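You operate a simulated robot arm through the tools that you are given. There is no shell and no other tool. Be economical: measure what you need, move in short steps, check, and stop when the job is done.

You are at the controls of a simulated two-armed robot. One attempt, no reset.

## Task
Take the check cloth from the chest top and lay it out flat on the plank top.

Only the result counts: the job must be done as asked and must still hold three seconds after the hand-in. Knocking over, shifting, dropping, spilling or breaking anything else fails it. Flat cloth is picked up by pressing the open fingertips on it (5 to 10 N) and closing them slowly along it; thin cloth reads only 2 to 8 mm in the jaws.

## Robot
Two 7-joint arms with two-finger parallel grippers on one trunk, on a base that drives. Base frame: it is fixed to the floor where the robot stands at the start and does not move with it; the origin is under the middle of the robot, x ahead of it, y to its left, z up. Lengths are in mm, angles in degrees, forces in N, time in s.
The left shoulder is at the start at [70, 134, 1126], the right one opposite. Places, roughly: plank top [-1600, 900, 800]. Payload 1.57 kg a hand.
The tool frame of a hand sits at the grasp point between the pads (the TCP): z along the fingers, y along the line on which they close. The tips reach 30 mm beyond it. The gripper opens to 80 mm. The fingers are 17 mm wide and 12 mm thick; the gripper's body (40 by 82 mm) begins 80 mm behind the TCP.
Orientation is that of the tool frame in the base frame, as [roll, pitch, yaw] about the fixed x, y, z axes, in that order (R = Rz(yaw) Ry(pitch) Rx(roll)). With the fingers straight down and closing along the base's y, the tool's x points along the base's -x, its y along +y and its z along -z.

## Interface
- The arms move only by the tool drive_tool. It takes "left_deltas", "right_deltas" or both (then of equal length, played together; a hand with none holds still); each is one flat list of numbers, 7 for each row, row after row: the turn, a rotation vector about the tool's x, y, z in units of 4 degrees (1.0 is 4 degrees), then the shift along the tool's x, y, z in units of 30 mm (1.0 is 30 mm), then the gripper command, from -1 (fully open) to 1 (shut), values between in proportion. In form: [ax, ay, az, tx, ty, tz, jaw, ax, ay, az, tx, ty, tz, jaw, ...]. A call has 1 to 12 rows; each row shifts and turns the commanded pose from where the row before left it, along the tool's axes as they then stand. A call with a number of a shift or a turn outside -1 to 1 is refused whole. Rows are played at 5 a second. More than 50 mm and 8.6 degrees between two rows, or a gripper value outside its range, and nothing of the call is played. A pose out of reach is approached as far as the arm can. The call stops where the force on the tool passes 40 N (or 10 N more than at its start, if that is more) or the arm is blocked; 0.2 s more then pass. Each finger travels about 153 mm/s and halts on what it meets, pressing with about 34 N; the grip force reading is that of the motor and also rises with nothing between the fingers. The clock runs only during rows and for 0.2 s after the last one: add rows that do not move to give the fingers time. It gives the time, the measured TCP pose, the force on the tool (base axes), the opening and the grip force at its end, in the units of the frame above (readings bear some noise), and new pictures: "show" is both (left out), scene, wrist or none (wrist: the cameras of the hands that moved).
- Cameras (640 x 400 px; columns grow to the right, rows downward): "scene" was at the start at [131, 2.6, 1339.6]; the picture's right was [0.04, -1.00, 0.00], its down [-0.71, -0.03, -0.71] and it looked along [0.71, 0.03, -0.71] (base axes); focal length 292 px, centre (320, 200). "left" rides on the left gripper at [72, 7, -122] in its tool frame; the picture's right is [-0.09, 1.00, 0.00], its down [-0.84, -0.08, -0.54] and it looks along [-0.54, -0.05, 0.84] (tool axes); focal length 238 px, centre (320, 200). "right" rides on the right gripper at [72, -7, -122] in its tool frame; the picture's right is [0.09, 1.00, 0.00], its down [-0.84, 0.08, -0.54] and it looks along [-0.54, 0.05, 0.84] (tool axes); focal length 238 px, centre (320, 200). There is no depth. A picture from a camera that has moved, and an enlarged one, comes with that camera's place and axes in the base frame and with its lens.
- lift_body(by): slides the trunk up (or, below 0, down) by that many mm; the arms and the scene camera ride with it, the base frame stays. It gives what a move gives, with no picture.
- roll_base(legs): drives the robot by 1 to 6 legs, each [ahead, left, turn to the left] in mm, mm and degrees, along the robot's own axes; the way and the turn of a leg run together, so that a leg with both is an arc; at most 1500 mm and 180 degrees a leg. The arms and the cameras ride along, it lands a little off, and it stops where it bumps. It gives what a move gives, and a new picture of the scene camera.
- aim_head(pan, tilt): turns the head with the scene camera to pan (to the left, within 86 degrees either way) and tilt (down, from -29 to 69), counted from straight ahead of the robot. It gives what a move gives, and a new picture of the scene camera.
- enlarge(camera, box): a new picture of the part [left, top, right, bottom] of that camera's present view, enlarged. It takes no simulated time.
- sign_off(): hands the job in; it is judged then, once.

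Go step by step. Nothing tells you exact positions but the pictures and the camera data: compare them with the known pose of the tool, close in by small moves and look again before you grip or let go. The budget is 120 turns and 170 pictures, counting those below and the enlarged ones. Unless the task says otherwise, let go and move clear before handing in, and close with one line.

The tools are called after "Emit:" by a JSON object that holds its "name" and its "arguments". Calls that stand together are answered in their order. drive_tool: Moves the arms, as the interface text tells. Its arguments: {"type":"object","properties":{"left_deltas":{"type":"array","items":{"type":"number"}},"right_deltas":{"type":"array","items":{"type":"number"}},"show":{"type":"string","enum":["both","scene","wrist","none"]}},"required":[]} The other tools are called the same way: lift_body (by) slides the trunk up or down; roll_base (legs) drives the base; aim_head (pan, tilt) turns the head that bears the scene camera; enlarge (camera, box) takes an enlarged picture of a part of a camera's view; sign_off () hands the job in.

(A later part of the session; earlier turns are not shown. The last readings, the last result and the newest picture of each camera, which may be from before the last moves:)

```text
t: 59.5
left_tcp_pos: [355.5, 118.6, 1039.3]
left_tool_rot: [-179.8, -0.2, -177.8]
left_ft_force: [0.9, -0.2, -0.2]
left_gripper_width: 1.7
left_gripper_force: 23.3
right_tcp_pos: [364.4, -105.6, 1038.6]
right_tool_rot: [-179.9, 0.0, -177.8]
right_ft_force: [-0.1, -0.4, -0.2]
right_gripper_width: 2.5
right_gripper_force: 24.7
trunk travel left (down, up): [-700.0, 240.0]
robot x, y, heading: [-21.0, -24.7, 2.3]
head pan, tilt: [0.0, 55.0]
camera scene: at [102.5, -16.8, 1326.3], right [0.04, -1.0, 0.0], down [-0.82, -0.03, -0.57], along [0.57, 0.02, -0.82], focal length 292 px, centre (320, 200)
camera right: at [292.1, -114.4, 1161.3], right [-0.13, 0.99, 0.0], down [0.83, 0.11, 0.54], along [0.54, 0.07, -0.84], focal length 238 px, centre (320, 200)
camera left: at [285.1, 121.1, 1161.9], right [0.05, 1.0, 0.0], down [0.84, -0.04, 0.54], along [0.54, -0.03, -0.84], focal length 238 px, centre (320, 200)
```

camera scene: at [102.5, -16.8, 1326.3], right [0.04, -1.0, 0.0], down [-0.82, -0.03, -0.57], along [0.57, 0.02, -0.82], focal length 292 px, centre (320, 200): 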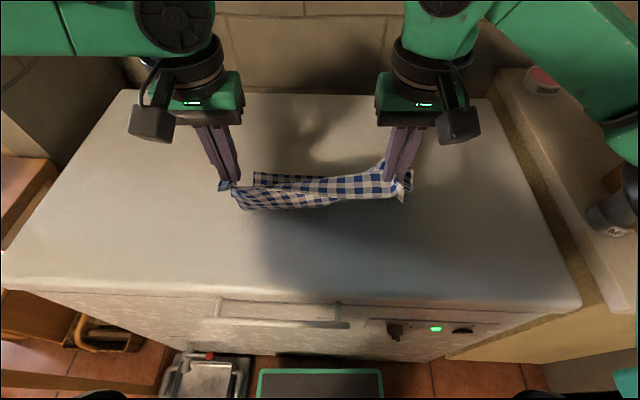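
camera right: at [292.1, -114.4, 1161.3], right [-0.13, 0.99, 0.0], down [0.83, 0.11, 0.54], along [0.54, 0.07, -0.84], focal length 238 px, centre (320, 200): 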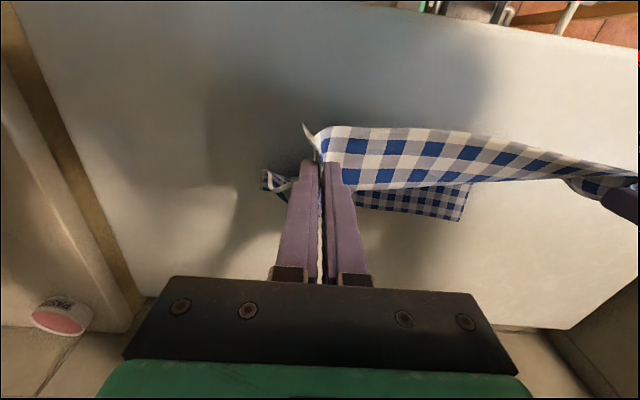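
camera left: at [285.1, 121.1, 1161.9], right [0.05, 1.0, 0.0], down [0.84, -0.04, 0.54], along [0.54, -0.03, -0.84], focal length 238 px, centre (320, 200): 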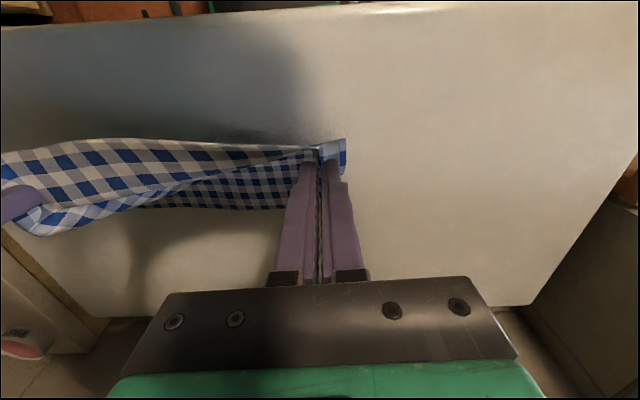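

Held well. I raise further and spread gently to take out slack.

Emit:
{"name": "drive_tool", "arguments": {"left_deltas": [0, 0, 0, 0, 0, -0.8, 1, 0, 0, 0, 0, 0, -0.8, 1, 0, 0, 0, 0, 0, -0.8, 1, 0, 0, 0, 0, 0, -0.8, 1, 0, 0, 0, 0, 0, -0.8, 1, 0, 0, 0, 0, 0.15, 0, 1, 0, 0, 0, 0, 0.15, 0, 1, 0, 0, 0, 0, 0, 0, 1], "right_deltas": [0, 0, 0, 0, 0, -0.8, 1, 0, 0, 0, 0, 0, -0.8, 1, 0, 0, 0, 0, 0, -0.8, 1, 0, 0, 0, 0, 0, -0.8, 1, 0, 0, 0, 0, 0, -0.8, 1, 0, 0, 0, 0, -0.15, 0, 1, 0, 0, 0, 0, -0.15, 0, 1, 0, 0, 0, 0, 0, 0, 1]}}

```text
t: 61.3
left_tcp_pos: [354.1, 127.6, 1160.4]
left_tool_rot: [-179.8, 0.0, -177.8]
left_ft_force: [1.3, -19.1, 0.1]
left_gripper_width: 5.8
left_gripper_force: 25.4
right_tcp_pos: [364.9, -112.6, 1159.7]
right_tool_rot: [179.9, 0.0, -177.5]
right_ft_force: [-0.8, 18.1, 0.1]
right_gripper_width: 2.4
right_gripper_force: 23.8
trunk travel left (down, up): [-700.0, 240.0]
robot x, y, heading: [-17.5, -19.5, 2.5]
head pan, tilt: [0.0, 55.0]
camera scene: at [101.9, -16.6, 1326.4], right [0.04, -1.0, 0.0], down [-0.82, -0.03, -0.57], along [0.57, 0.02, -0.82], focal length 292 px, centre (320, 200)
camera right: at [293.1, -122.3, 1282.1], right [-0.13, 0.99, 0.0], down [0.83, 0.11, 0.54], along [0.54, 0.07, -0.84], focal length 238 px, centre (320, 200)
camera left: at [284.1, 131.6, 1282.6], right [0.05, 1.0, 0.0], down [0.84, -0.04, 0.54], along [0.54, -0.03, -0.84], focal length 238 px, centre (320, 200)
```

scene: 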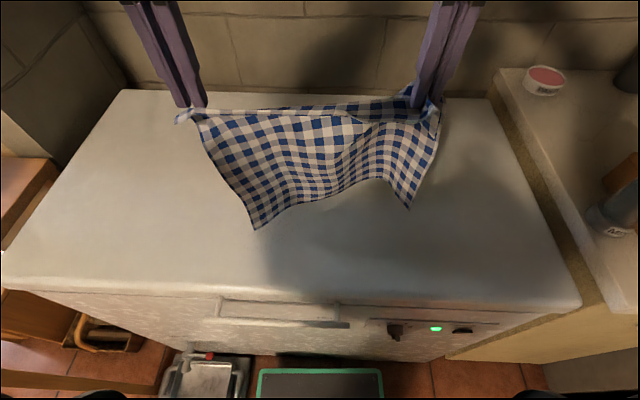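
right: 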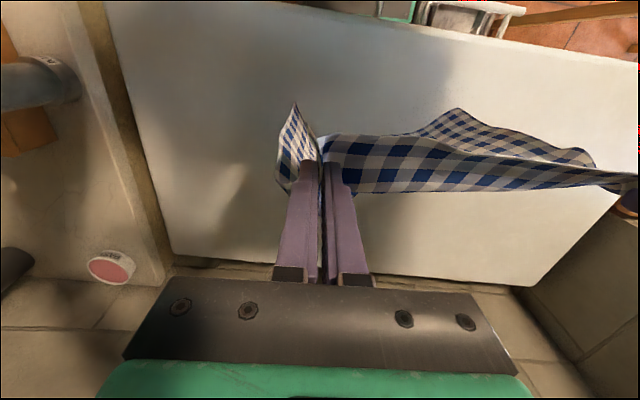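
left: 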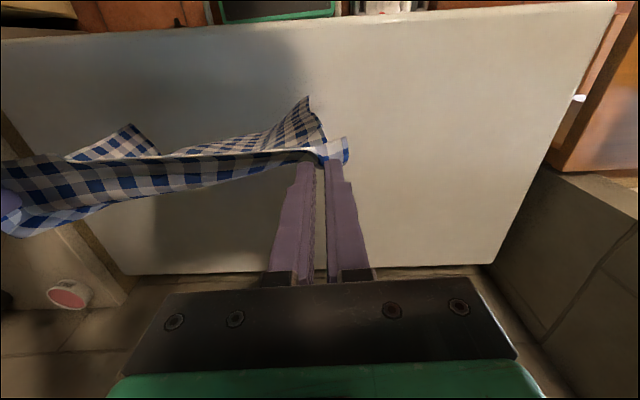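

Taut at ~19 N; I relax 3 mm each, raise the trunk a little and drive to the plank.

Emit:
{"name": "drive_tool", "arguments": {"left_deltas": [0, 0, 0, 0, -0.1, 0, 1, 0, 0, 0, 0, 0, 0, 1], "right_deltas": [0, 0, 0, 0, 0.1, 0, 1, 0, 0, 0, 0, 0, 0, 1], "show": "none"}}

Emit:
{"name": "lift_body", "arguments": {"by": 60}}

Emit:
{"name": "roll_base", "arguments": {"legs": [[-590, 0, 0], [0, 0, 87.6], [0, 1033, 0]]}}

```text
t: 61.9
left_tcp_pos: [356.1, 125.7, 1159.6]
left_tool_rot: [-179.7, 0.0, -177.8]
left_ft_force: [1.0, -15.5, -0.1]
left_gripper_width: 3.5
left_gripper_force: 24.2
right_tcp_pos: [366.0, -110.5, 1160.1]
right_tool_rot: [-179.9, -0.1, -177.8]
right_ft_force: [-1.2, 15.4, 0.3]
right_gripper_width: 2.7
right_gripper_force: 23.6
trunk travel left (down, up): [-700.0, 240.0]
robot x, y, heading: [-19.6, -19.5, 2.2]
head pan, tilt: [0.0, 55.0]
```

```text
t: 62.9
left_tcp_pos: [356.6, 125.7, 1220.6]
left_tool_rot: [-179.8, -0.1, -177.6]
left_ft_force: [0.8, -15.2, -0.1]
left_gripper_width: 3.3
left_gripper_force: 24.2
right_tcp_pos: [365.7, -109.8, 1219.3]
right_tool_rot: [-179.9, 0.0, -177.7]
right_ft_force: [-1.9, 15.4, 0.3]
right_gripper_width: 2.4
right_gripper_force: 23.9
trunk travel left (down, up): [-760.0, 180.0]
robot x, y, heading: [-19.2, -22.1, 2.1]
head pan, tilt: [0.0, 55.0]
```

```text
t: 74.9
left_tcp_pos: [-1757.1, 394.5, 1220.4]
left_tool_rot: [-179.9, 0.0, -93.2]
left_ft_force: [13.2, 0.0, -0.4]
left_gripper_width: 3.9
left_gripper_force: 24.1
right_tcp_pos: [-1521.8, 380.6, 1220.1]
right_tool_rot: [-179.9, 0.0, -93.2]
right_ft_force: [-13.5, -0.1, -1.3]
right_gripper_width: 2.9
right_gripper_force: 24.1
trunk travel left (down, up): [-760.0, 180.0]
robot x, y, heading: [-1648.1, 5.7, 87.3]
head pan, tilt: [0.0, 55.0]
camera scene: at [-1641.1, 128.3, 1386.3], right [1.0, -0.05, 0.0], down [-0.04, -0.82, -0.57], along [0.03, 0.57, -0.82], focal length 292 px, centre (320, 200)
```

scene: 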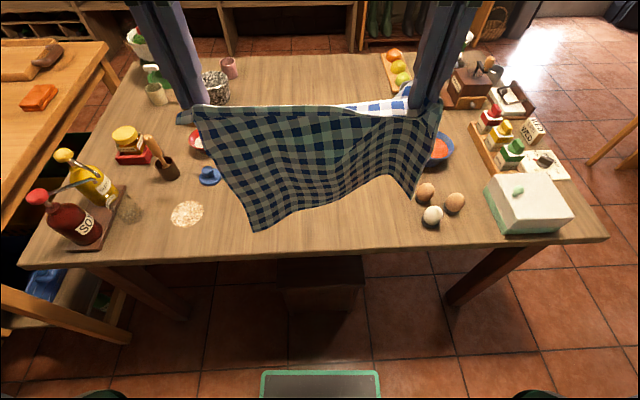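

Plank clear zone is x −1870…−1385 from the near edge y≈391. I centre on x −1630, square up and move in 95 mm.

Emit:
{"name": "roll_base", "arguments": {"legs": [[95, -24, 2.7]]}}

```text
t: 76.0
left_tcp_pos: [-1751.0, 478.1, 1220.8]
left_tool_rot: [-179.8, 0.1, -90.2]
left_ft_force: [13.3, 0.7, 0.6]
left_gripper_width: 3.5
left_gripper_force: 24.9
right_tcp_pos: [-1516.1, 477.9, 1221.0]
right_tool_rot: [-179.9, 0.1, -90.1]
right_ft_force: [-14.3, -0.9, 0.3]
right_gripper_width: 2.6
right_gripper_force: 23.8
trunk travel left (down, up): [-760.0, 180.0]
robot x, y, heading: [-1621.4, 98.4, 90.0]
head pan, tilt: [0.0, 55.0]
camera scene: at [-1622.3, 218.5, 1386.7], right [1.0, 0.0, 0.0], down [0.0, -0.82, -0.58], along [0.0, 0.58, -0.82], focal length 292 px, centre (320, 200)
```

scene: 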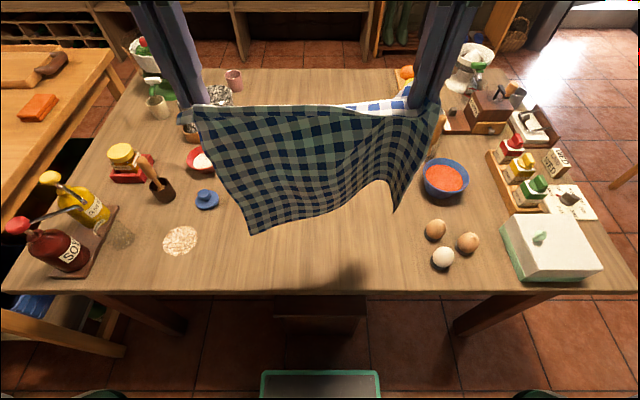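

I move both hands forward 230 mm at this height.

Emit:
{"name": "drive_tool", "arguments": {"left_deltas": [0, 0, 0, -0.7, 0, 0, 1, 0, 0, 0, -0.7, 0, 0, 1, 0, 0, 0, -0.7, 0, 0, 1, 0, 0, 0, -0.7, 0, 0, 1, 0, 0, 0, -0.7, 0, 0, 1, 0, 0, 0, -0.7, 0, 0, 1, 0, 0, 0, -0.7, 0, 0, 1, 0, 0, 0, -0.7, 0, 0, 1, 0, 0, 0, -0.7, 0, 0, 1, 0, 0, 0, -0.7, 0, 0, 1, 0, 0, 0, -0.7, 0, 0, 1, 0, 0, 0, 0, 0, 0, 1], "right_deltas": [0, 0, 0, -0.7, 0, 0, 1, 0, 0, 0, -0.7, 0, 0, 1, 0, 0, 0, -0.7, 0, 0, 1, 0, 0, 0, -0.7, 0, 0, 1, 0, 0, 0, -0.7, 0, 0, 1, 0, 0, 0, -0.7, 0, 0, 1, 0, 0, 0, -0.7, 0, 0, 1, 0, 0, 0, -0.7, 0, 0, 1, 0, 0, 0, -0.7, 0, 0, 1, 0, 0, 0, -0.7, 0, 0, 1, 0, 0, 0, -0.7, 0, 0, 1, 0, 0, 0, 0, 0, 0, 1], "show": "scene"}}

```text
t: 78.6
left_tcp_pos: [-1811.7, 612.5, 1200.7]
left_tool_rot: [-179.9, 0.1, -90.2]
left_ft_force: [-0.3, 0.0, -0.2]
left_gripper_width: 0.0
left_gripper_force: 21.5
left hand out of reach, approached as far as the arm can: row 4, 5, 6, 7, 8, 9, 10, 11
right_tcp_pos: [-1514.9, 638.6, 1221.0]
right_tool_rot: [-179.9, 0.0, -90.1]
right_ft_force: [-0.6, 0.6, -0.7]
right_gripper_width: 2.4
right_gripper_force: 24.4
right hand out of reach, approached as far as the arm can: row 8, 9, 10, 11
trunk travel left (down, up): [-760.0, 180.0]
robot x, y, heading: [-1623.1, 99.1, 89.9]
head pan, tilt: [0.0, 55.0]
camera scene: at [-1621.5, 221.9, 1386.3], right [1.0, 0.0, 0.0], down [0.0, -0.82, -0.57], along [0.0, 0.57, -0.82], focal length 292 px, centre (320, 200)
```

scene: 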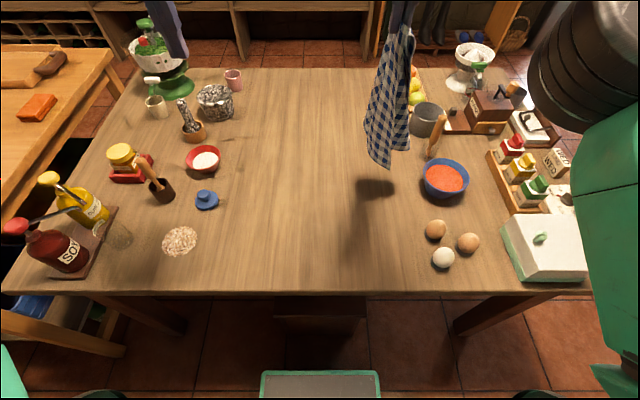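

The forward move went out of reach and the left hand pulled off the cloth; the right still holds it. I bring the left hand back and right hand to a comfortable spot, then re-lay and regrip.

Emit:
{"name": "drive_tool", "arguments": {"left_deltas": [0, 0, 0, 0.9, 0, 0, 1, 0, 0, 0, 0.9, 0, 0, 1, 0, 0, 0, 0.9, 0, 0, 1, 0, 0, 0, 0.9, 0, 0, 1, 0, 0, 0, 0.9, 0, 0, 1, 0, 0, 0, 0, 0, 0, 1], "right_deltas": [0, 0, 0, 0.7, 0, 0, 1, 0, 0, 0, 0.7, 0, 0, 1, 0, 0, 0, 0.7, 0, 0, 1, 0, 0, 0, 0.7, 0, 0, 1, 0, 0, 0, 0, 0, 0, 1, 0, 0, 0, 0, 0, 0, 1], "show": "none"}}

```text
t: 80.0
left_tcp_pos: [-1812.2, 479.7, 1200.1]
left_tool_rot: [-179.7, -0.1, -90.2]
left_ft_force: [1.0, -0.1, 0.5]
left_gripper_width: 0.0
left_gripper_force: 21.2
right_tcp_pos: [-1514.2, 554.9, 1219.9]
right_tool_rot: [-179.9, 0.0, -90.2]
right_ft_force: [0.4, -0.1, -1.1]
right_gripper_width: 2.2
right_gripper_force: 24.2
trunk travel left (down, up): [-760.0, 180.0]
robot x, y, heading: [-1619.0, 96.8, 89.9]
head pan, tilt: [0.0, 55.0]
```

Emit:
{"name": "drive_tool", "arguments": {"right_deltas": [0, 0, 0, -0.27, 0.97, 0, 1, 0, 0, 0, -0.27, 0.97, 0, 1, 0, 0, 0, -0.27, 0.97, 0, 1, 0, 0, 0, -0.27, 0.97, 0, 1, 0, 0, 0, -0.27, 0.97, 0, 1, 0, 0, 0, 0, 0, 0, 1, 0, 0, 0, 0, 0, 0, 1, 0, 0, 0, 0, 0, 0, 1]}}

```text
t: 81.8
left_tcp_pos: [-1812.4, 478.9, 1202.1]
left_tool_rot: [-179.8, 0.0, -90.2]
left_ft_force: [-0.1, 0.0, -0.6]
left_gripper_width: 0.0
left_gripper_force: 21.5
right_tcp_pos: [-1652.4, 593.8, 1219.9]
right_tool_rot: [179.9, 0.1, -90.1]
right_ft_force: [-0.6, -0.1, 0.1]
right_gripper_width: 2.3
right_gripper_force: 24.5
right hand out of reach, approached as far as the arm can: row 5
trunk travel left (down, up): [-760.0, 180.0]
robot x, y, heading: [-1620.3, 101.0, 90.0]
head pan, tilt: [0.0, 55.0]
camera scene: at [-1623.0, 222.0, 1386.3], right [1.0, 0.0, 0.0], down [0.0, -0.82, -0.57], along [0.0, 0.57, -0.82], focal length 292 px, centre (320, 200)
camera right: at [-1646.6, 520.8, 1341.5], right [-1.0, -0.09, 0.0], down [-0.08, 0.84, 0.54], along [-0.05, 0.54, -0.84], focal length 238 px, centre (320, 200)
```

scene: 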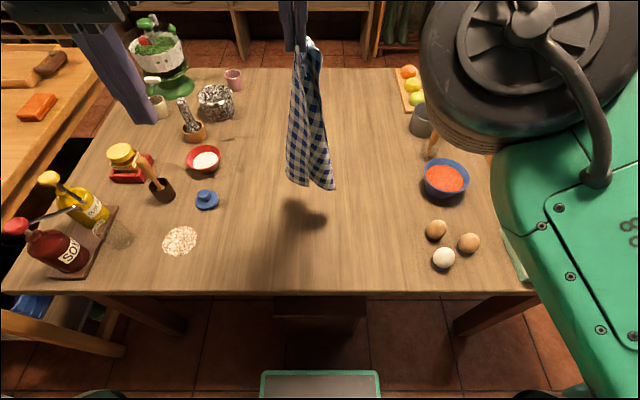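
right: 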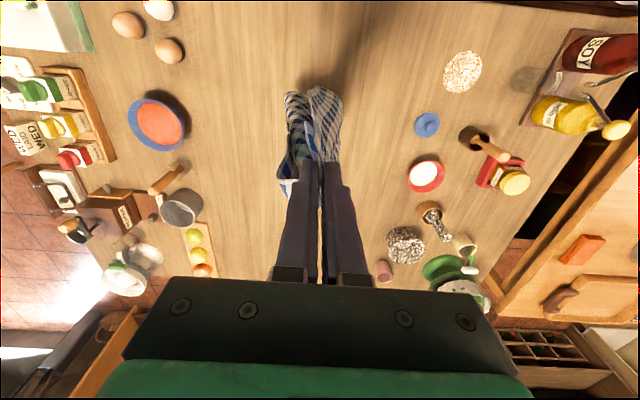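

Emit:
{"name": "enlarge", "arguments": {"camera": "scene", "box": [230, 20, 390, 220]}}

```text
2.00 times, centred on (310, 120) of scene
camera zoom: at [-1623.0, 222.0, 1386.3], right [1.0, 0.0, 0.0], down [0.0, -0.82, -0.57], along [0.0, 0.57, -0.82], focal length 584 px, centre (340, 360)
```

zoom: 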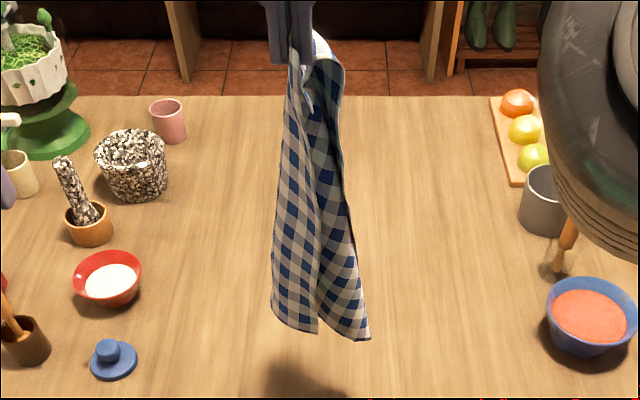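

I lay the hanging cloth down diagonally with the right hand: tip first, hand swinging to near-right.

Emit:
{"name": "drive_tool", "arguments": {"right_deltas": [0, 0, 0, 0, 0, 0.667, 1, 0, 0, 0, 0, 0, 0.667, 1, 0, 0, 0, 0.536, -0.877, 0.06, 1, 0, 0, 0, 0.531, -0.868, 0.183, 1, 0, 0, 0, 0.519, -0.848, 0.3, 1, 0, 0, 0, 0.501, -0.82, 0.42, 1, 0, 0, 0, 0.479, -0.783, 0.53, 1, 0, 0, 0, 0.451, -0.737, 0.637, 1, 0, 0, 0, 0.418, -0.683, 0.737, 1, 0, 0, 0, 0.379, -0.621, 0.827, 1, 0, 0, 0, 0.338, -0.552, 0.907, 1, 0, 0, 0, 0.292, -0.478, 0.98, 1], "show": "scene"}}

```text
t: 84.4
left_tcp_pos: [-1810.9, 477.7, 1201.7]
left_tool_rot: [-179.8, -0.1, -90.2]
left_ft_force: [0.6, -0.2, -0.1]
left_gripper_width: 0.1
left_gripper_force: 21.5
right_tcp_pos: [-1432.9, 457.6, 1014.2]
right_tool_rot: [-180.0, 0.0, -90.2]
right_ft_force: [0.4, 0.0, -0.8]
right_gripper_width: 2.6
right_gripper_force: 23.7
trunk travel left (down, up): [-760.0, 180.0]
robot x, y, heading: [-1622.8, 100.4, 89.8]
head pan, tilt: [0.0, 55.0]
camera scene: at [-1620.7, 221.4, 1386.4], right [1.0, 0.0, 0.0], down [0.0, -0.82, -0.57], along [0.0, 0.57, -0.82], focal length 292 px, centre (320, 200)
```

scene: 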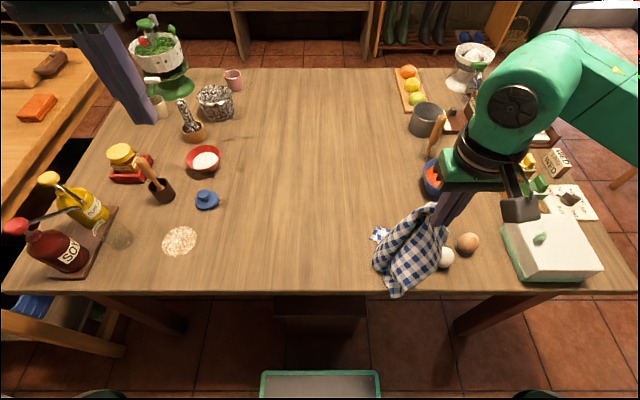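

The cloth trailed along and is near the eggs; I lift up and move back left at once.

Emit:
{"name": "drive_tool", "arguments": {"right_deltas": [0, 0, 0, 0, 0, -0.9, 1, 0, 0, 0, 0, 0.6, -0.9, 1, 0, 0, 0, -0.6, 0.95, -0.8, 1, 0, 0, 0, -0.7, 0.95, -0.8, 1, 0, 0, 0, -0.7, 0.95, -0.6, 1, 0, 0, 0, -0.7, 0.95, -0.3, 1, 0, 0, 0, -0.7, 0.95, 0, 1, 0, 0, 0, -0.7, 0.95, 0, 1, 0, 0, 0, 0, 0, 0, 1, 0, 0, 0, 0, 0, 0, 1], "show": "scene"}}

```text
t: 86.6
left_tcp_pos: [-1810.5, 478.7, 1201.4]
left_tool_rot: [-179.8, 0.0, -90.1]
left_ft_force: [0.0, -0.1, 0.3]
left_gripper_width: 0.0
left_gripper_force: 21.5
right_tcp_pos: [-1623.6, 582.7, 1142.4]
right_tool_rot: [-180.0, 0.0, -90.2]
right_ft_force: [-0.1, -0.2, -0.6]
right_gripper_width: 2.2
right_gripper_force: 23.9
trunk travel left (down, up): [-760.0, 180.0]
robot x, y, heading: [-1622.2, 99.4, 90.1]
head pan, tilt: [0.0, 55.0]
camera scene: at [-1621.5, 222.0, 1386.3], right [1.0, 0.0, 0.0], down [0.0, -0.82, -0.57], along [0.0, 0.57, -0.82], focal length 292 px, centre (320, 200)
```

scene: 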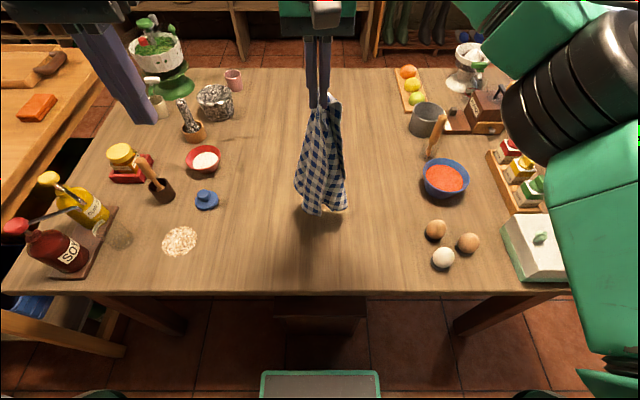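

Eggs untouched. I shift the base left 100 mm, so there's room to lay the cloth out toward the near right while staying clear of the eggs.

Emit:
{"name": "roll_base", "arguments": {"legs": [[0, 90, 0]]}}

```text
t: 87.7
left_tcp_pos: [-1895.9, 477.9, 1202.3]
left_tool_rot: [180.0, 0.0, -90.2]
left_ft_force: [-1.0, 0.3, -0.2]
left_gripper_width: 0.0
left_gripper_force: 21.5
right_tcp_pos: [-1707.3, 582.5, 1142.3]
right_tool_rot: [180.0, 0.0, -90.2]
right_ft_force: [0.2, 0.0, -0.8]
right_gripper_width: 2.1
right_gripper_force: 23.9
trunk travel left (down, up): [-760.0, 180.0]
robot x, y, heading: [-1710.6, 101.8, 90.1]
head pan, tilt: [0.0, 55.0]
camera scene: at [-1706.3, 222.1, 1386.3], right [1.0, 0.0, 0.0], down [0.0, -0.82, -0.57], along [0.0, 0.57, -0.82], focal length 292 px, centre (320, 200)
```

scene: 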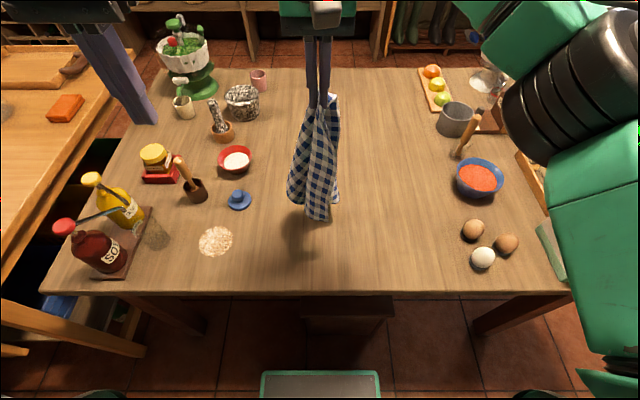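

Emit:
{"name": "drive_tool", "arguments": {"right_deltas": [0, 0, 0, 0, 0, 0.8, 1, 0, 0, 0, 0, 0, 0.8, 1, 0, 0, 0, 0, 0, 0.8, 1, 0, 0, 0, 0.539, -0.957, 0.05, 1, 0, 0, 0, 0.539, -0.957, 0.16, 1, 0, 0, 0, 0.539, -0.957, 0.29, 1, 0, 0, 0, 0.539, -0.957, 0.4, 1, 0, 0, 0, 0.523, -0.928, 0.55, 1, 0, 0, 0, 0.49, -0.87, 0.68, 1, 0, 0, 0, 0.457, -0.812, 0.87, 1, 0, 0, 0, 0.408, -0.725, 1, 1, 0, 0, 0, 0.359, -0.638, 1, 1], "show": "scene"}}

```text
t: 90.3
left_tcp_pos: [-1897.9, 478.5, 1202.4]
left_tool_rot: [-179.9, 0.0, -90.2]
left_ft_force: [0.0, -0.1, -0.4]
left_gripper_width: 0.1
left_gripper_force: 21.2
right_tcp_pos: [-1477.4, 448.2, 921.3]
right_tool_rot: [-180.0, 0.1, -90.3]
right_ft_force: [-0.7, 0.0, 0.0]
right_gripper_width: 2.4
right_gripper_force: 23.8
trunk travel left (down, up): [-760.0, 180.0]
robot x, y, heading: [-1711.2, 101.4, 90.1]
head pan, tilt: [0.0, 55.0]
camera scene: at [-1709.2, 221.4, 1386.4], right [1.0, 0.0, 0.0], down [0.0, -0.82, -0.57], along [0.0, 0.57, -0.82], focal length 292 px, centre (320, 200)
```

scene: 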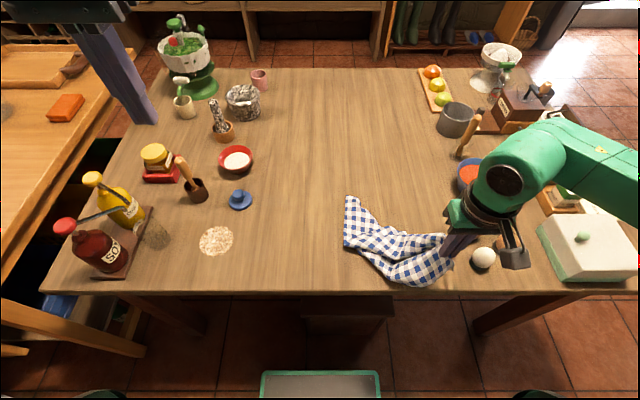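

Emit:
{"name": "enlarge", "arguments": {"camera": "scene", "box": [320, 170, 520, 300]}}

```text
3.08 times, centred on (420, 235) of scene
camera zoom: at [-1709.2, 221.4, 1386.4], right [1.0, 0.0, 0.0], down [0.0, -0.82, -0.57], along [0.0, 0.57, -0.82], focal length 899 px, centre (12, 92)
```

zoom: 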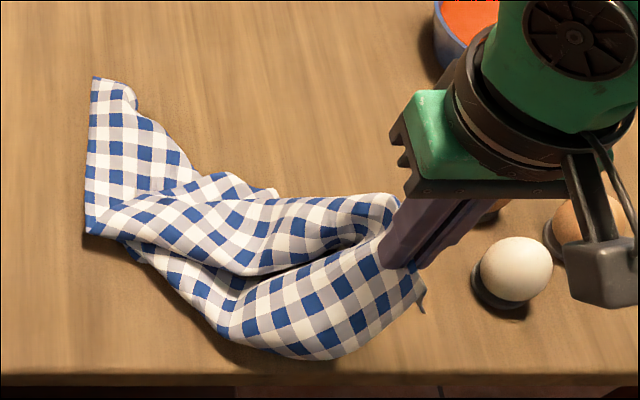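

I'll pinch the visible free corner near (−1633, 642) with the left hand while the right holds its end; moving the left over it.

Emit:
{"name": "drive_tool", "arguments": {"left_deltas": [0, 0, 0, -0.445, -0.953, 1, 0.2, 0, 0, 0, -0.445, -0.953, 1, 0.2, 0, 0, 0, -0.445, -0.953, 1, 0.2, 0, 0, 0, -0.445, -0.953, 1, 0.2, 0, 0, 0, -0.445, -0.953, 1, 0.2, 0, 0, 0, -0.445, -0.953, 1, 0.2, 0, 0, 0, -0.445, -0.953, 1, 0.2, 0, 0, 0, -0.445, -0.953, 1, 0.2, 0, 0, 0, -0.445, -0.953, 1, 0.2, 0, 0, 0, -0.445, -0.953, 0.9, 0.2, 0, 0, 0, 0, 0, 0, 0.2]}}

```text
t: 92.7
left_tcp_pos: [-1777.7, 513.6, 952.8]
left_tool_rot: [-179.8, 0.0, -90.1]
left_ft_force: [0.5, 0.3, 0.0]
left_gripper_width: 32.0
left_gripper_force: 0.0
left hand out of reach, approached as far as the arm can: row 5, 6, 7, 8, 9, 10
right_tcp_pos: [-1479.2, 448.9, 920.0]
right_tool_rot: [-180.0, 0.0, -90.2]
right_ft_force: [0.3, -0.1, 0.0]
right_gripper_width: 2.5
right_gripper_force: 23.7
trunk travel left (down, up): [-760.0, 180.0]
robot x, y, heading: [-1711.5, 101.6, 90.2]
head pan, tilt: [0.0, 55.0]
camera scene: at [-1709.8, 222.0, 1386.3], right [1.0, 0.0, 0.0], down [0.0, -0.82, -0.57], along [0.0, 0.57, -0.82], focal length 292 px, centre (320, 200)
camera left: at [-1784.0, 441.7, 1074.1], right [-1.0, 0.1, 0.0], down [0.08, 0.84, 0.54], along [0.06, 0.54, -0.84], focal length 238 px, centre (320, 200)
```

scene: 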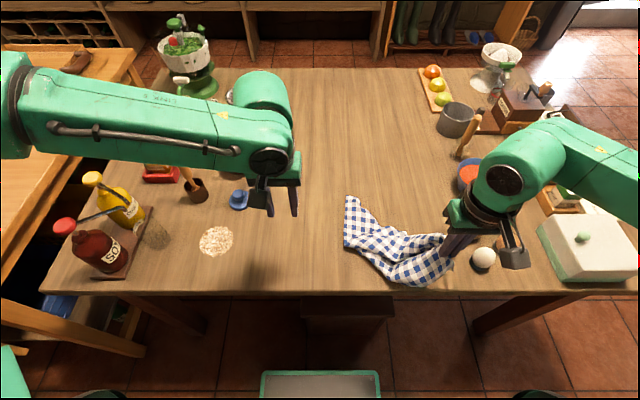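
left: 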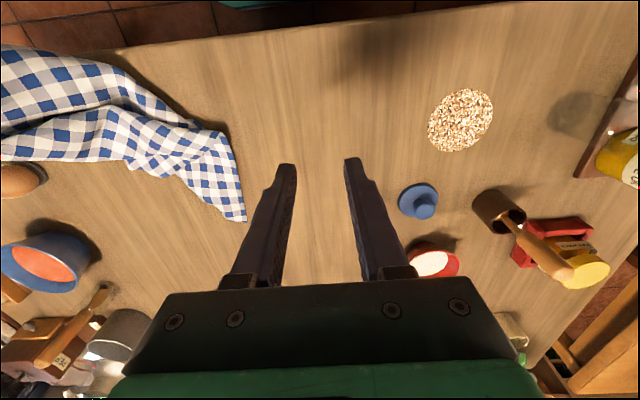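

The left arm can't reach inward there. I'll set the cloth's held end down a bit left of the eggs, release, and then reposition the base so each hand works on its own side.

Emit:
{"name": "drive_tool", "arguments": {"right_deltas": [0, 0, 0, 0, 0.67, 0, 1, 0, 0, 0, 0, 0.67, 0, 1, 0, 0, 0, 0, 0, 0, 1], "left_deltas": [0, 0, 0, 0.5, 0.5, 0, 0.2, 0, 0, 0, 0.5, 0.5, 0, 0.2, 0, 0, 0, 0, 0, 0, 0.2], "show": "none"}}

Emit:
{"name": "lift_body", "arguments": {"by": -60}}

Emit:
{"name": "drive_tool", "arguments": {"right_deltas": [0, 0, 0, 0, 0, 0.3, 1, 0, 0, 0, 0, 0, 0, 1, 0, 0, 0, 0, 0, 0, 0.6, 0, 0, 0, 0, 0, 0, -0.4, 0, 0, 0, 0, 0, -0.5, -0.4, 0, 0, 0, 0, 0, -0.9, -0.4, 0, 0, 0, 0, 0, -0.9, -0.4, 0, 0, 0, 0, 0, -0.9, -0.4, 0, 0, 0, 0, 0, -0.9, -0.4, 0, 0, 0, 0, 0, -0.9, -0.4], "show": "scene"}}

```text
t: 93.5
left_tcp_pos: [-1806.3, 484.7, 950.7]
left_tool_rot: [-180.0, 0.0, -90.2]
left_ft_force: [0.4, 0.0, 0.0]
left_gripper_width: 32.0
left_gripper_force: 0.0
right_tcp_pos: [-1519.4, 446.8, 920.3]
right_tool_rot: [180.0, 0.1, -90.2]
right_ft_force: [-0.7, -0.1, -0.8]
right_gripper_width: 2.4
right_gripper_force: 24.2
trunk travel left (down, up): [-760.0, 180.0]
robot x, y, heading: [-1708.5, 100.3, 89.9]
head pan, tilt: [0.0, 55.0]
```

```text
t: 94.5
left_tcp_pos: [-1806.7, 484.2, 891.1]
left_tool_rot: [-179.8, 0.0, -90.2]
left_ft_force: [0.4, 0.6, 0.2]
left_gripper_width: 32.1
left_gripper_force: 0.1
right_tcp_pos: [-1518.4, 448.1, 861.0]
right_tool_rot: [-180.0, 0.1, -90.2]
right_ft_force: [0.6, 0.1, -0.2]
right_gripper_width: 2.4
right_gripper_force: 24.1
trunk travel left (down, up): [-700.0, 240.0]
robot x, y, heading: [-1708.3, 103.3, 90.0]
head pan, tilt: [0.0, 55.0]
```

```text
t: 96.7
left_tcp_pos: [-1808.6, 482.6, 890.0]
left_tool_rot: [-179.7, 0.0, -90.2]
left_ft_force: [-0.5, -0.2, 0.4]
left_gripper_width: 31.9
left_gripper_force: 0.2
right_tcp_pos: [-1517.6, 447.2, 1001.2]
right_tool_rot: [179.9, 0.1, -90.3]
right_ft_force: [0.3, -0.5, -0.6]
right_gripper_width: 56.1
right_gripper_force: 0.1
trunk travel left (down, up): [-700.0, 240.0]
robot x, y, heading: [-1710.4, 100.2, 89.9]
head pan, tilt: [0.0, 55.0]
camera scene: at [-1710.3, 221.9, 1326.3], right [1.0, 0.0, 0.0], down [0.0, -0.82, -0.57], along [0.0, 0.57, -0.82], focal length 292 px, centre (320, 200)
```

scene: 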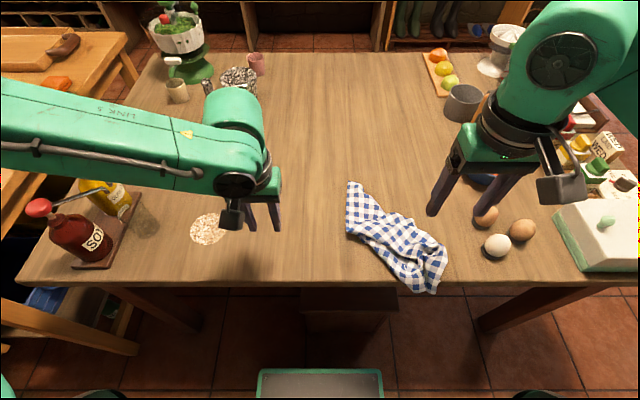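

Emit:
{"name": "enlarge", "arguments": {"camera": "scene", "box": [320, 165, 480, 305]}}

```text
2.86 times, centred on (400, 235) of scene
camera zoom: at [-1710.3, 221.9, 1326.3], right [1.0, 0.0, 0.0], down [0.0, -0.82, -0.57], along [0.0, 0.57, -0.82], focal length 835 px, centre (91, 100)
```

zoom: 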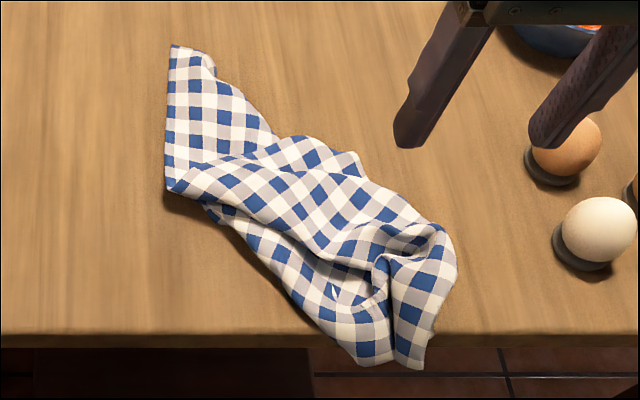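

Emit:
{"name": "enlarge", "arguments": {"camera": "right", "box": [200, 0, 640, 275]}}

```text
1.45 times, centred on (420, 138) of right
camera zoom: at [-1512.7, 375.3, 1123.8], right [-1.0, -0.09, 0.0], down [-0.07, 0.84, 0.54], along [-0.05, 0.54, -0.84], focal length 347 px, centre (174, 291)
```

zoom: 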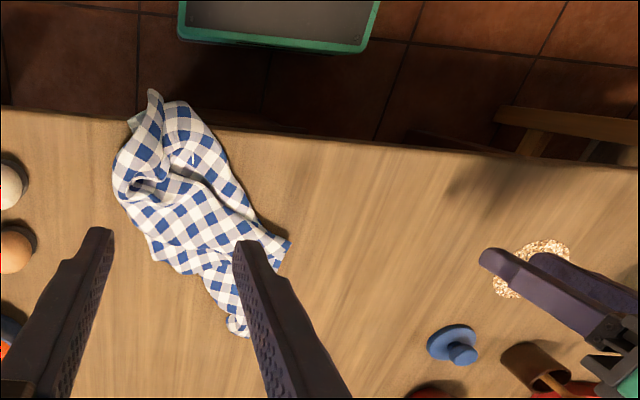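

Emit:
{"name": "enlarge", "arguments": {"camera": "scene", "box": [345, 178, 425, 242]}}

Emit:
{"name": "enlarge", "arguments": {"camera": "scene", "box": [380, 225, 460, 300]}}

```text
6.25 times, centred on (385, 210) of scene
camera zoom: at [-1710.3, 221.9, 1326.3], right [1.0, 0.0, 0.0], down [0.0, -0.82, -0.57], along [0.0, 0.57, -0.82], focal length 1827 px, centre (-86, 138)
```

zoom: 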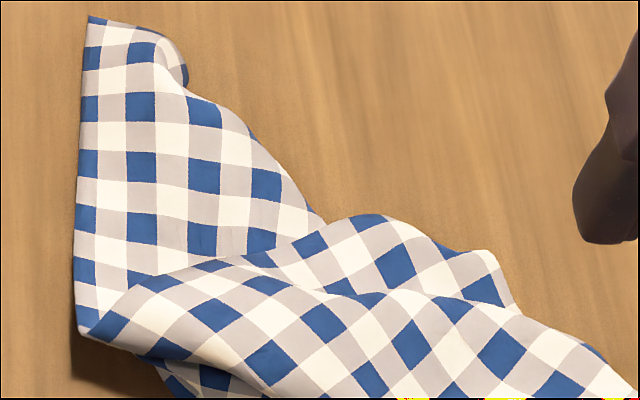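

```text
5.33 times, centred on (420, 262) of scene
camera zoom: at [-1710.3, 221.9, 1326.3], right [1.0, 0.0, 0.0], down [0.0, -0.82, -0.57], along [0.0, 0.57, -0.82], focal length 1559 px, centre (-213, -133)
```

zoom: 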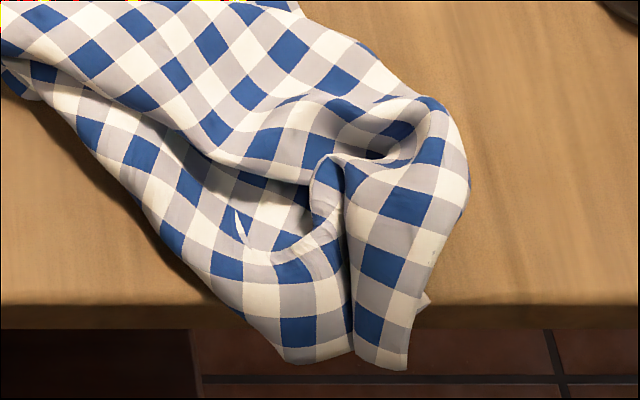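

The cloth is folded diagonally; its corner C1 at about (−1646, 640) is single-layered. I bring the right hand over it and raise the left out of the way.

Emit:
{"name": "drive_tool", "arguments": {"right_deltas": [0, 0, 0, -0.833, 0.45, 0.2, 0.1, 0, 0, 0, -0.833, 0.45, 0.6, 0.1, 0, 0, 0, -0.833, 0.45, 0.6, 0.1, 0, 0, 0, -0.833, 0.45, 0.6, 0.1, 0, 0, 0, -0.833, 0.45, 0.6, 0.1, 0, 0, 0, -0.833, 0.45, 0.7, 0.1, 0, 0, 0, -0.833, 0.45, 0.7, 0.1, 0, 0, 0, 0, 0, 0, 0.1], "left_deltas": [0, 0, 0, 0, 0, -0.7, -1, 0, 0, 0, 0, 0, -0.7, -1, 0, 0, 0, 0, 0, -0.7, -1, 0, 0, 0, 0, 0, -0.7, -1, 0, 0, 0, 0, 0, -0.7, -1, 0, 0, 0, 0, 0, -0.7, -1, 0, 0, 0, 0, 0, -0.7, -1, 0, 0, 0, 0, 0, 0, -1], "show": "both"}}

```text
t: 98.5
left_tcp_pos: [-1806.3, 485.2, 1039.3]
left_tool_rot: [-179.8, -0.1, -90.1]
left_ft_force: [0.4, 0.4, 1.0]
left_gripper_width: 79.8
left_gripper_force: 0.0
right_tcp_pos: [-1612.7, 624.9, 881.0]
right_tool_rot: [-180.0, 0.1, -90.1]
right_ft_force: [-0.2, 0.6, -0.2]
right_gripper_width: 36.1
right_gripper_force: 0.0
trunk travel left (down, up): [-700.0, 240.0]
robot x, y, heading: [-1707.2, 100.7, 90.1]
head pan, tilt: [0.0, 55.0]
camera scene: at [-1709.5, 221.7, 1326.4], right [1.0, 0.0, 0.0], down [0.0, -0.82, -0.57], along [0.0, 0.57, -0.82], focal length 292 px, centre (320, 200)
camera right: at [-1607.1, 553.3, 1002.4], right [-1.0, -0.09, 0.0], down [-0.07, 0.84, 0.54], along [-0.05, 0.54, -0.84], focal length 238 px, centre (320, 200)
camera left: at [-1812.3, 412.2, 1160.8], right [-1.0, 0.1, 0.0], down [0.08, 0.84, 0.54], along [0.05, 0.54, -0.84], focal length 238 px, centre (320, 200)
```

scene: 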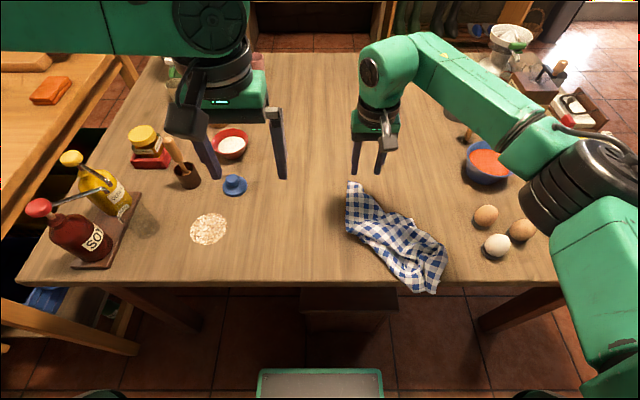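
right: 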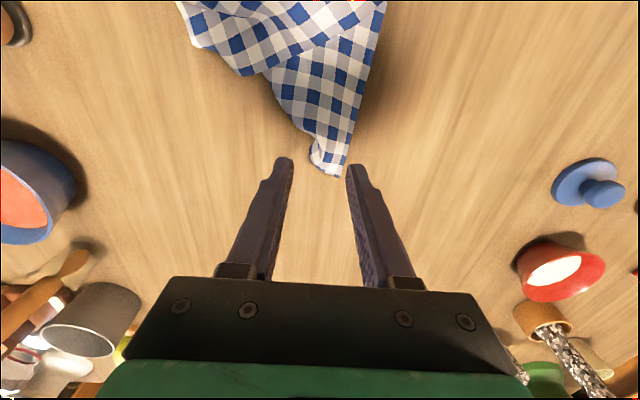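
left: 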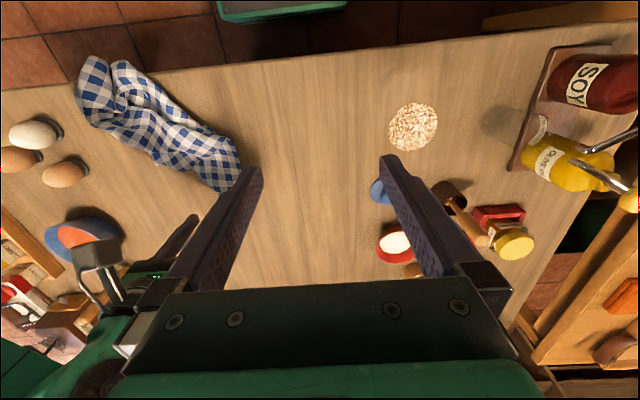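

The plank seems to be lower than 801 (about 770), making C1 ≈ (−1643, 668). I shift forward and descend part way.

Emit:
{"name": "drive_tool", "arguments": {"right_deltas": [0, 0, 0, -0.8, 0, 0, 0.1, 0, 0, 0, 0, 0, 0.7, 0.1, 0, 0, 0, 0, 0, 0.4, 0.1, 0, 0, 0, 0, 0, 0, 0.1], "show": "wrist"}}

```text
t: 99.5
left_tcp_pos: [-1807.1, 485.6, 1038.3]
left_tool_rot: [-179.8, 0.0, -90.1]
left_ft_force: [-0.5, 0.3, 0.0]
left_gripper_width: 79.9
left_gripper_force: 0.1
right_tcp_pos: [-1612.8, 647.4, 848.5]
right_tool_rot: [-179.9, 0.0, -90.2]
right_ft_force: [-0.6, 0.3, 0.1]
right_gripper_width: 36.0
right_gripper_force: 0.0
trunk travel left (down, up): [-700.0, 240.0]
robot x, y, heading: [-1712.9, 101.9, 89.8]
head pan, tilt: [0.0, 55.0]
camera right: at [-1606.5, 575.7, 971.0], right [-1.0, -0.09, 0.0], down [-0.07, 0.84, 0.54], along [-0.05, 0.54, -0.84], focal length 238 px, centre (320, 200)
```

right: 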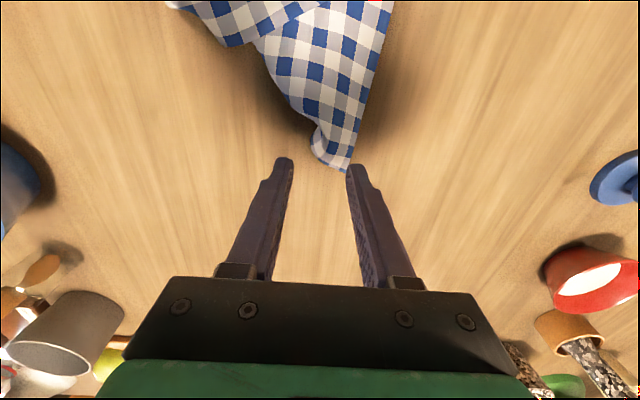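

Emit:
{"name": "drive_tool", "arguments": {"right_deltas": [0, 0, 0, 0, -0.1, 0.15, 0.1, 0, 0, 0, 0, 0, 0.15, 0.1, 0, 0, 0, 0, 0, 0.1, 0.1, 0, 0, 0, 0, 0, 0, 0.1], "show": "none"}}

```text
t: 100.5
left_tcp_pos: [-1806.4, 484.8, 1038.7]
left_tool_rot: [-179.7, 0.1, -90.3]
left_ft_force: [0.5, -0.4, -0.8]
left_gripper_width: 80.1
left_gripper_force: 0.0
right_tcp_pos: [-1610.1, 647.0, 836.6]
right_tool_rot: [180.0, 0.1, -90.2]
right_ft_force: [0.5, 0.3, -0.8]
right_gripper_width: 36.1
right_gripper_force: 0.0
trunk travel left (down, up): [-700.0, 240.0]
robot x, y, heading: [-1710.5, 99.0, 90.2]
head pan, tilt: [0.0, 55.0]
```

Emit:
{"name": "drive_tool", "arguments": {"right_deltas": [0, 0, 0, 0, 0, 0.1, 0.1, 0, 0, 0, 0, 0, 0.1, 0.1, 0, 0, 0, 0, 0, 0.1, 0.1, 0, 0, 0, 0, 0, 0, 0.1], "show": "wrist"}}

```text
t: 101.5
left_tcp_pos: [-1807.5, 484.3, 1039.5]
left_tool_rot: [-179.8, 0.0, -90.3]
left_ft_force: [-0.4, 0.0, -0.5]
left_gripper_width: 80.0
left_gripper_force: 0.0
right_tcp_pos: [-1609.7, 648.3, 828.2]
right_tool_rot: [-180.0, 0.0, -90.3]
right_ft_force: [0.8, 0.1, 0.5]
right_gripper_width: 36.2
right_gripper_force: 0.0
trunk travel left (down, up): [-700.0, 240.0]
robot x, y, heading: [-1704.9, 101.7, 90.1]
head pan, tilt: [0.0, 55.0]
camera right: at [-1603.8, 575.9, 949.5], right [-1.0, -0.09, 0.0], down [-0.07, 0.84, 0.54], along [-0.05, 0.54, -0.84], focal length 238 px, centre (320, 200)
```

right: 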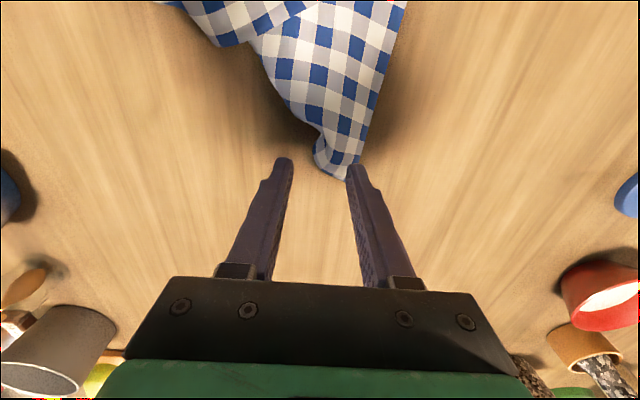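

The flap is narrow; closing along its straight left edge should catch a single layer. I lift slightly and turn the right gripper 90°.

Emit:
{"name": "drive_tool", "arguments": {"right_deltas": [0, 0, 0, 0, 0, -1, 0.1, 0, 0, 1, 0, 0, 0, 0.1, 0, 0, 1, 0, 0, 0, 0.1, 0, 0, 1, 0, 0, 0, 0.1, 0, 0, 1, 0, 0, 0, 0.1, 0, 0, 1, 0, 0, 0, 0.1, 0, 0, 1, 0, 0, 0, 0.1, 0, 0, 1, 0, 0, 0, 0.1, 0, 0, 1, 0, 0, 0, 0.1, 0, 0, 1, 0, 0, 0, 0.1, 0, 0, 1, 0, 0, 0, 0.1, 0, 0, 1, 0, 0, 0, 0.1], "show": "none"}}

Emit:
{"name": "drive_tool", "arguments": {"right_deltas": [0, 0, 1, 0, 0, 0, 0, 0, 0, 1, 0, 0, 0, 0, 0, 0, 1, 0, 0, 0, 0, 0, 0, 1, 0, 0, 0, 0, 0, 0, 1, 0, 0, 0, 0, 0, 0, 1, 0, 0, 0, 0, 0, 0, 1, 0, 0, 0, 0, 0, 0, 1, 0, 0, 0, 0, 0, 0, 1, 0, 0, 0, 0, 0, 0, 1, 0, 0, 0, 0, 0, 0, 1, 0, 0, 0, 0, 0, 0, 0.5, 0, 0, 0, 0], "show": "wrist"}}

```text
t: 104.1
left_tcp_pos: [-1808.8, 484.5, 1038.9]
left_tool_rot: [-179.7, -0.1, -90.2]
left_ft_force: [-0.4, -0.5, -0.3]
left_gripper_width: 79.9
left_gripper_force: 0.1
right_tcp_pos: [-1609.9, 647.6, 858.2]
right_tool_rot: [180.0, 0.0, -134.3]
right_ft_force: [0.1, 0.9, -0.1]
right_gripper_width: 36.0
right_gripper_force: 0.1
trunk travel left (down, up): [-700.0, 240.0]
robot x, y, heading: [-1708.5, 102.8, 90.1]
head pan, tilt: [0.0, 55.0]
```

```text
t: 106.7
left_tcp_pos: [-1806.4, 485.6, 1038.9]
left_tool_rot: [-179.8, -0.1, -90.3]
left_ft_force: [0.0, 0.1, 0.4]
left_gripper_width: 79.9
left_gripper_force: 0.1
right_tcp_pos: [-1609.4, 646.5, 857.4]
right_tool_rot: [179.9, 0.0, 179.8]
right_ft_force: [0.0, -0.3, 0.2]
right_gripper_width: 39.9
right_gripper_force: 0.1
trunk travel left (down, up): [-700.0, 240.0]
robot x, y, heading: [-1710.9, 103.5, 90.3]
head pan, tilt: [0.0, 55.0]
camera right: at [-1683.2, 640.7, 979.4], right [-0.09, 1.0, 0.0], down [0.84, 0.07, 0.54], along [0.54, 0.05, -0.84], focal length 238 px, centre (320, 200)
```

right: 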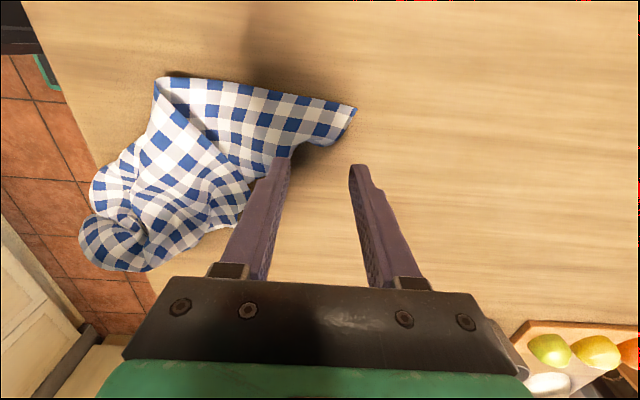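

Emit:
{"name": "drive_tool", "arguments": {"right_deltas": [0, 0, 0, 0.8, -0.27, 0, 0, 0, 0, 0, 0, 0, 0.8, 0, 0, 0, 0, 0, 0, 0.4, 0, 0, 0, 0, 0, 0, 0, 0], "show": "wrist"}}

```text
t: 107.7
left_tcp_pos: [-1808.8, 486.3, 1039.0]
left_tool_rot: [-179.8, 0.0, -90.2]
left_ft_force: [-1.4, 0.6, -0.1]
left_gripper_width: 80.0
left_gripper_force: 0.1
right_tcp_pos: [-1635.1, 638.8, 822.9]
right_tool_rot: [179.9, 0.0, 179.8]
right_ft_force: [0.2, 0.3, -0.2]
right_gripper_width: 40.1
right_gripper_force: 0.0
trunk travel left (down, up): [-700.0, 240.0]
robot x, y, heading: [-1711.6, 102.8, 90.2]
head pan, tilt: [0.0, 55.0]
camera right: at [-1707.8, 632.5, 943.4], right [-0.09, 1.0, 0.0], down [0.84, 0.07, 0.54], along [0.54, 0.05, -0.84], focal length 238 px, centre (320, 200)
```

right: 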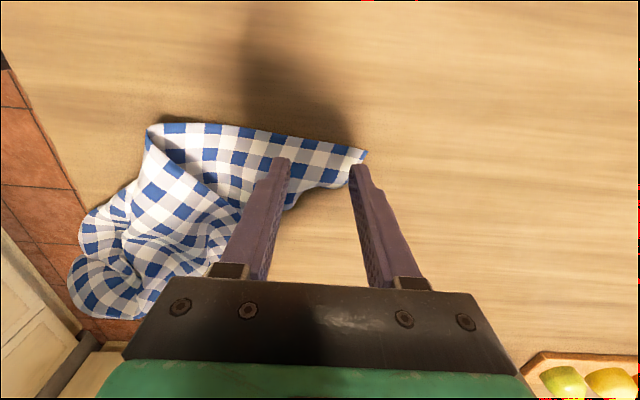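

Emit:
{"name": "drive_tool", "arguments": {"right_deltas": [0, 0, 0, 0, -0.15, 0.12, 0, 0, 0, 0, 0, 0, 0.12, 0, 0, 0, 0, 0, 0, 0.12, 0, 0, 0, 0, 0, 0, 0, 0], "show": "wrist"}}

```text
t: 108.7
left_tcp_pos: [-1806.7, 484.1, 1038.2]
left_tool_rot: [-179.8, 0.0, -90.2]
left_ft_force: [-0.5, 0.1, -0.9]
left_gripper_width: 80.0
left_gripper_force: 0.0
right_tcp_pos: [-1635.2, 633.5, 810.5]
right_tool_rot: [180.0, 0.0, 179.8]
right_ft_force: [-0.6, -1.5, 0.0]
right_gripper_width: 40.2
right_gripper_force: 0.0
trunk travel left (down, up): [-700.0, 240.0]
robot x, y, heading: [-1713.4, 99.9, 90.0]
head pan, tilt: [0.0, 55.0]
camera right: at [-1707.3, 628.3, 932.7], right [-0.09, 1.0, 0.0], down [0.84, 0.07, 0.54], along [0.54, 0.05, -0.84], focal length 238 px, centre (320, 200)
```

right: 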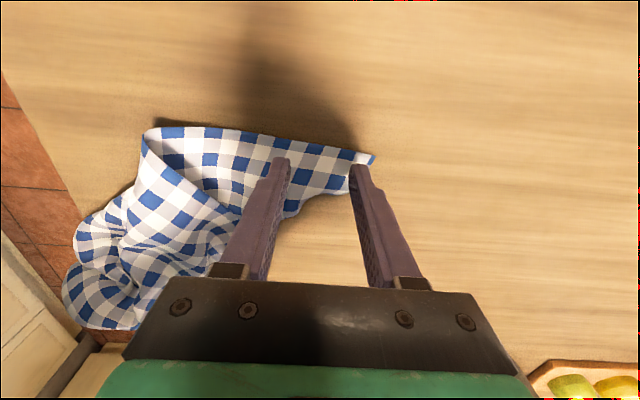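

Emit:
{"name": "drive_tool", "arguments": {"right_deltas": [0, 0, 0, 0, 0, 0.08, 0, 0, 0, 0, 0, 0, 0.08, 0, 0, 0, 0, 0, 0, 0.08, 0, 0, 0, 0, 0, 0, 0, 0], "show": "none"}}

```text
t: 109.7
left_tcp_pos: [-1806.4, 485.5, 1038.7]
left_tool_rot: [-179.8, -0.1, -90.2]
left_ft_force: [0.5, 0.2, 0.0]
left_gripper_width: 79.9
left_gripper_force: 0.0
right_tcp_pos: [-1633.9, 634.8, 803.6]
right_tool_rot: [179.9, 0.1, 179.7]
right_ft_force: [-0.2, 0.0, 1.0]
right_gripper_width: 40.1
right_gripper_force: 0.1
trunk travel left (down, up): [-700.0, 240.0]
robot x, y, heading: [-1710.6, 100.2, 90.3]
head pan, tilt: [0.0, 55.0]
```

Emit:
{"name": "drive_tool", "arguments": {"right_deltas": [0, 0, 0, 0, 0, 0.05, 0, 0, 0, 0, 0, 0, 0.05, 0, 0, 0, 0, 0, 0, 0, 0], "show": "none"}}

```text
t: 110.5
left_tcp_pos: [-1806.2, 485.2, 1038.1]
left_tool_rot: [-179.7, 0.1, -90.2]
left_ft_force: [0.2, 0.4, -0.1]
left_gripper_width: 80.3
left_gripper_force: 0.0
right_tcp_pos: [-1634.3, 636.6, 799.7]
right_tool_rot: [180.0, 0.0, 179.8]
right_ft_force: [0.4, 0.7, 0.0]
right_gripper_width: 40.0
right_gripper_force: 0.0
trunk travel left (down, up): [-700.0, 240.0]
robot x, y, heading: [-1712.2, 100.7, 89.8]
head pan, tilt: [0.0, 55.0]
```

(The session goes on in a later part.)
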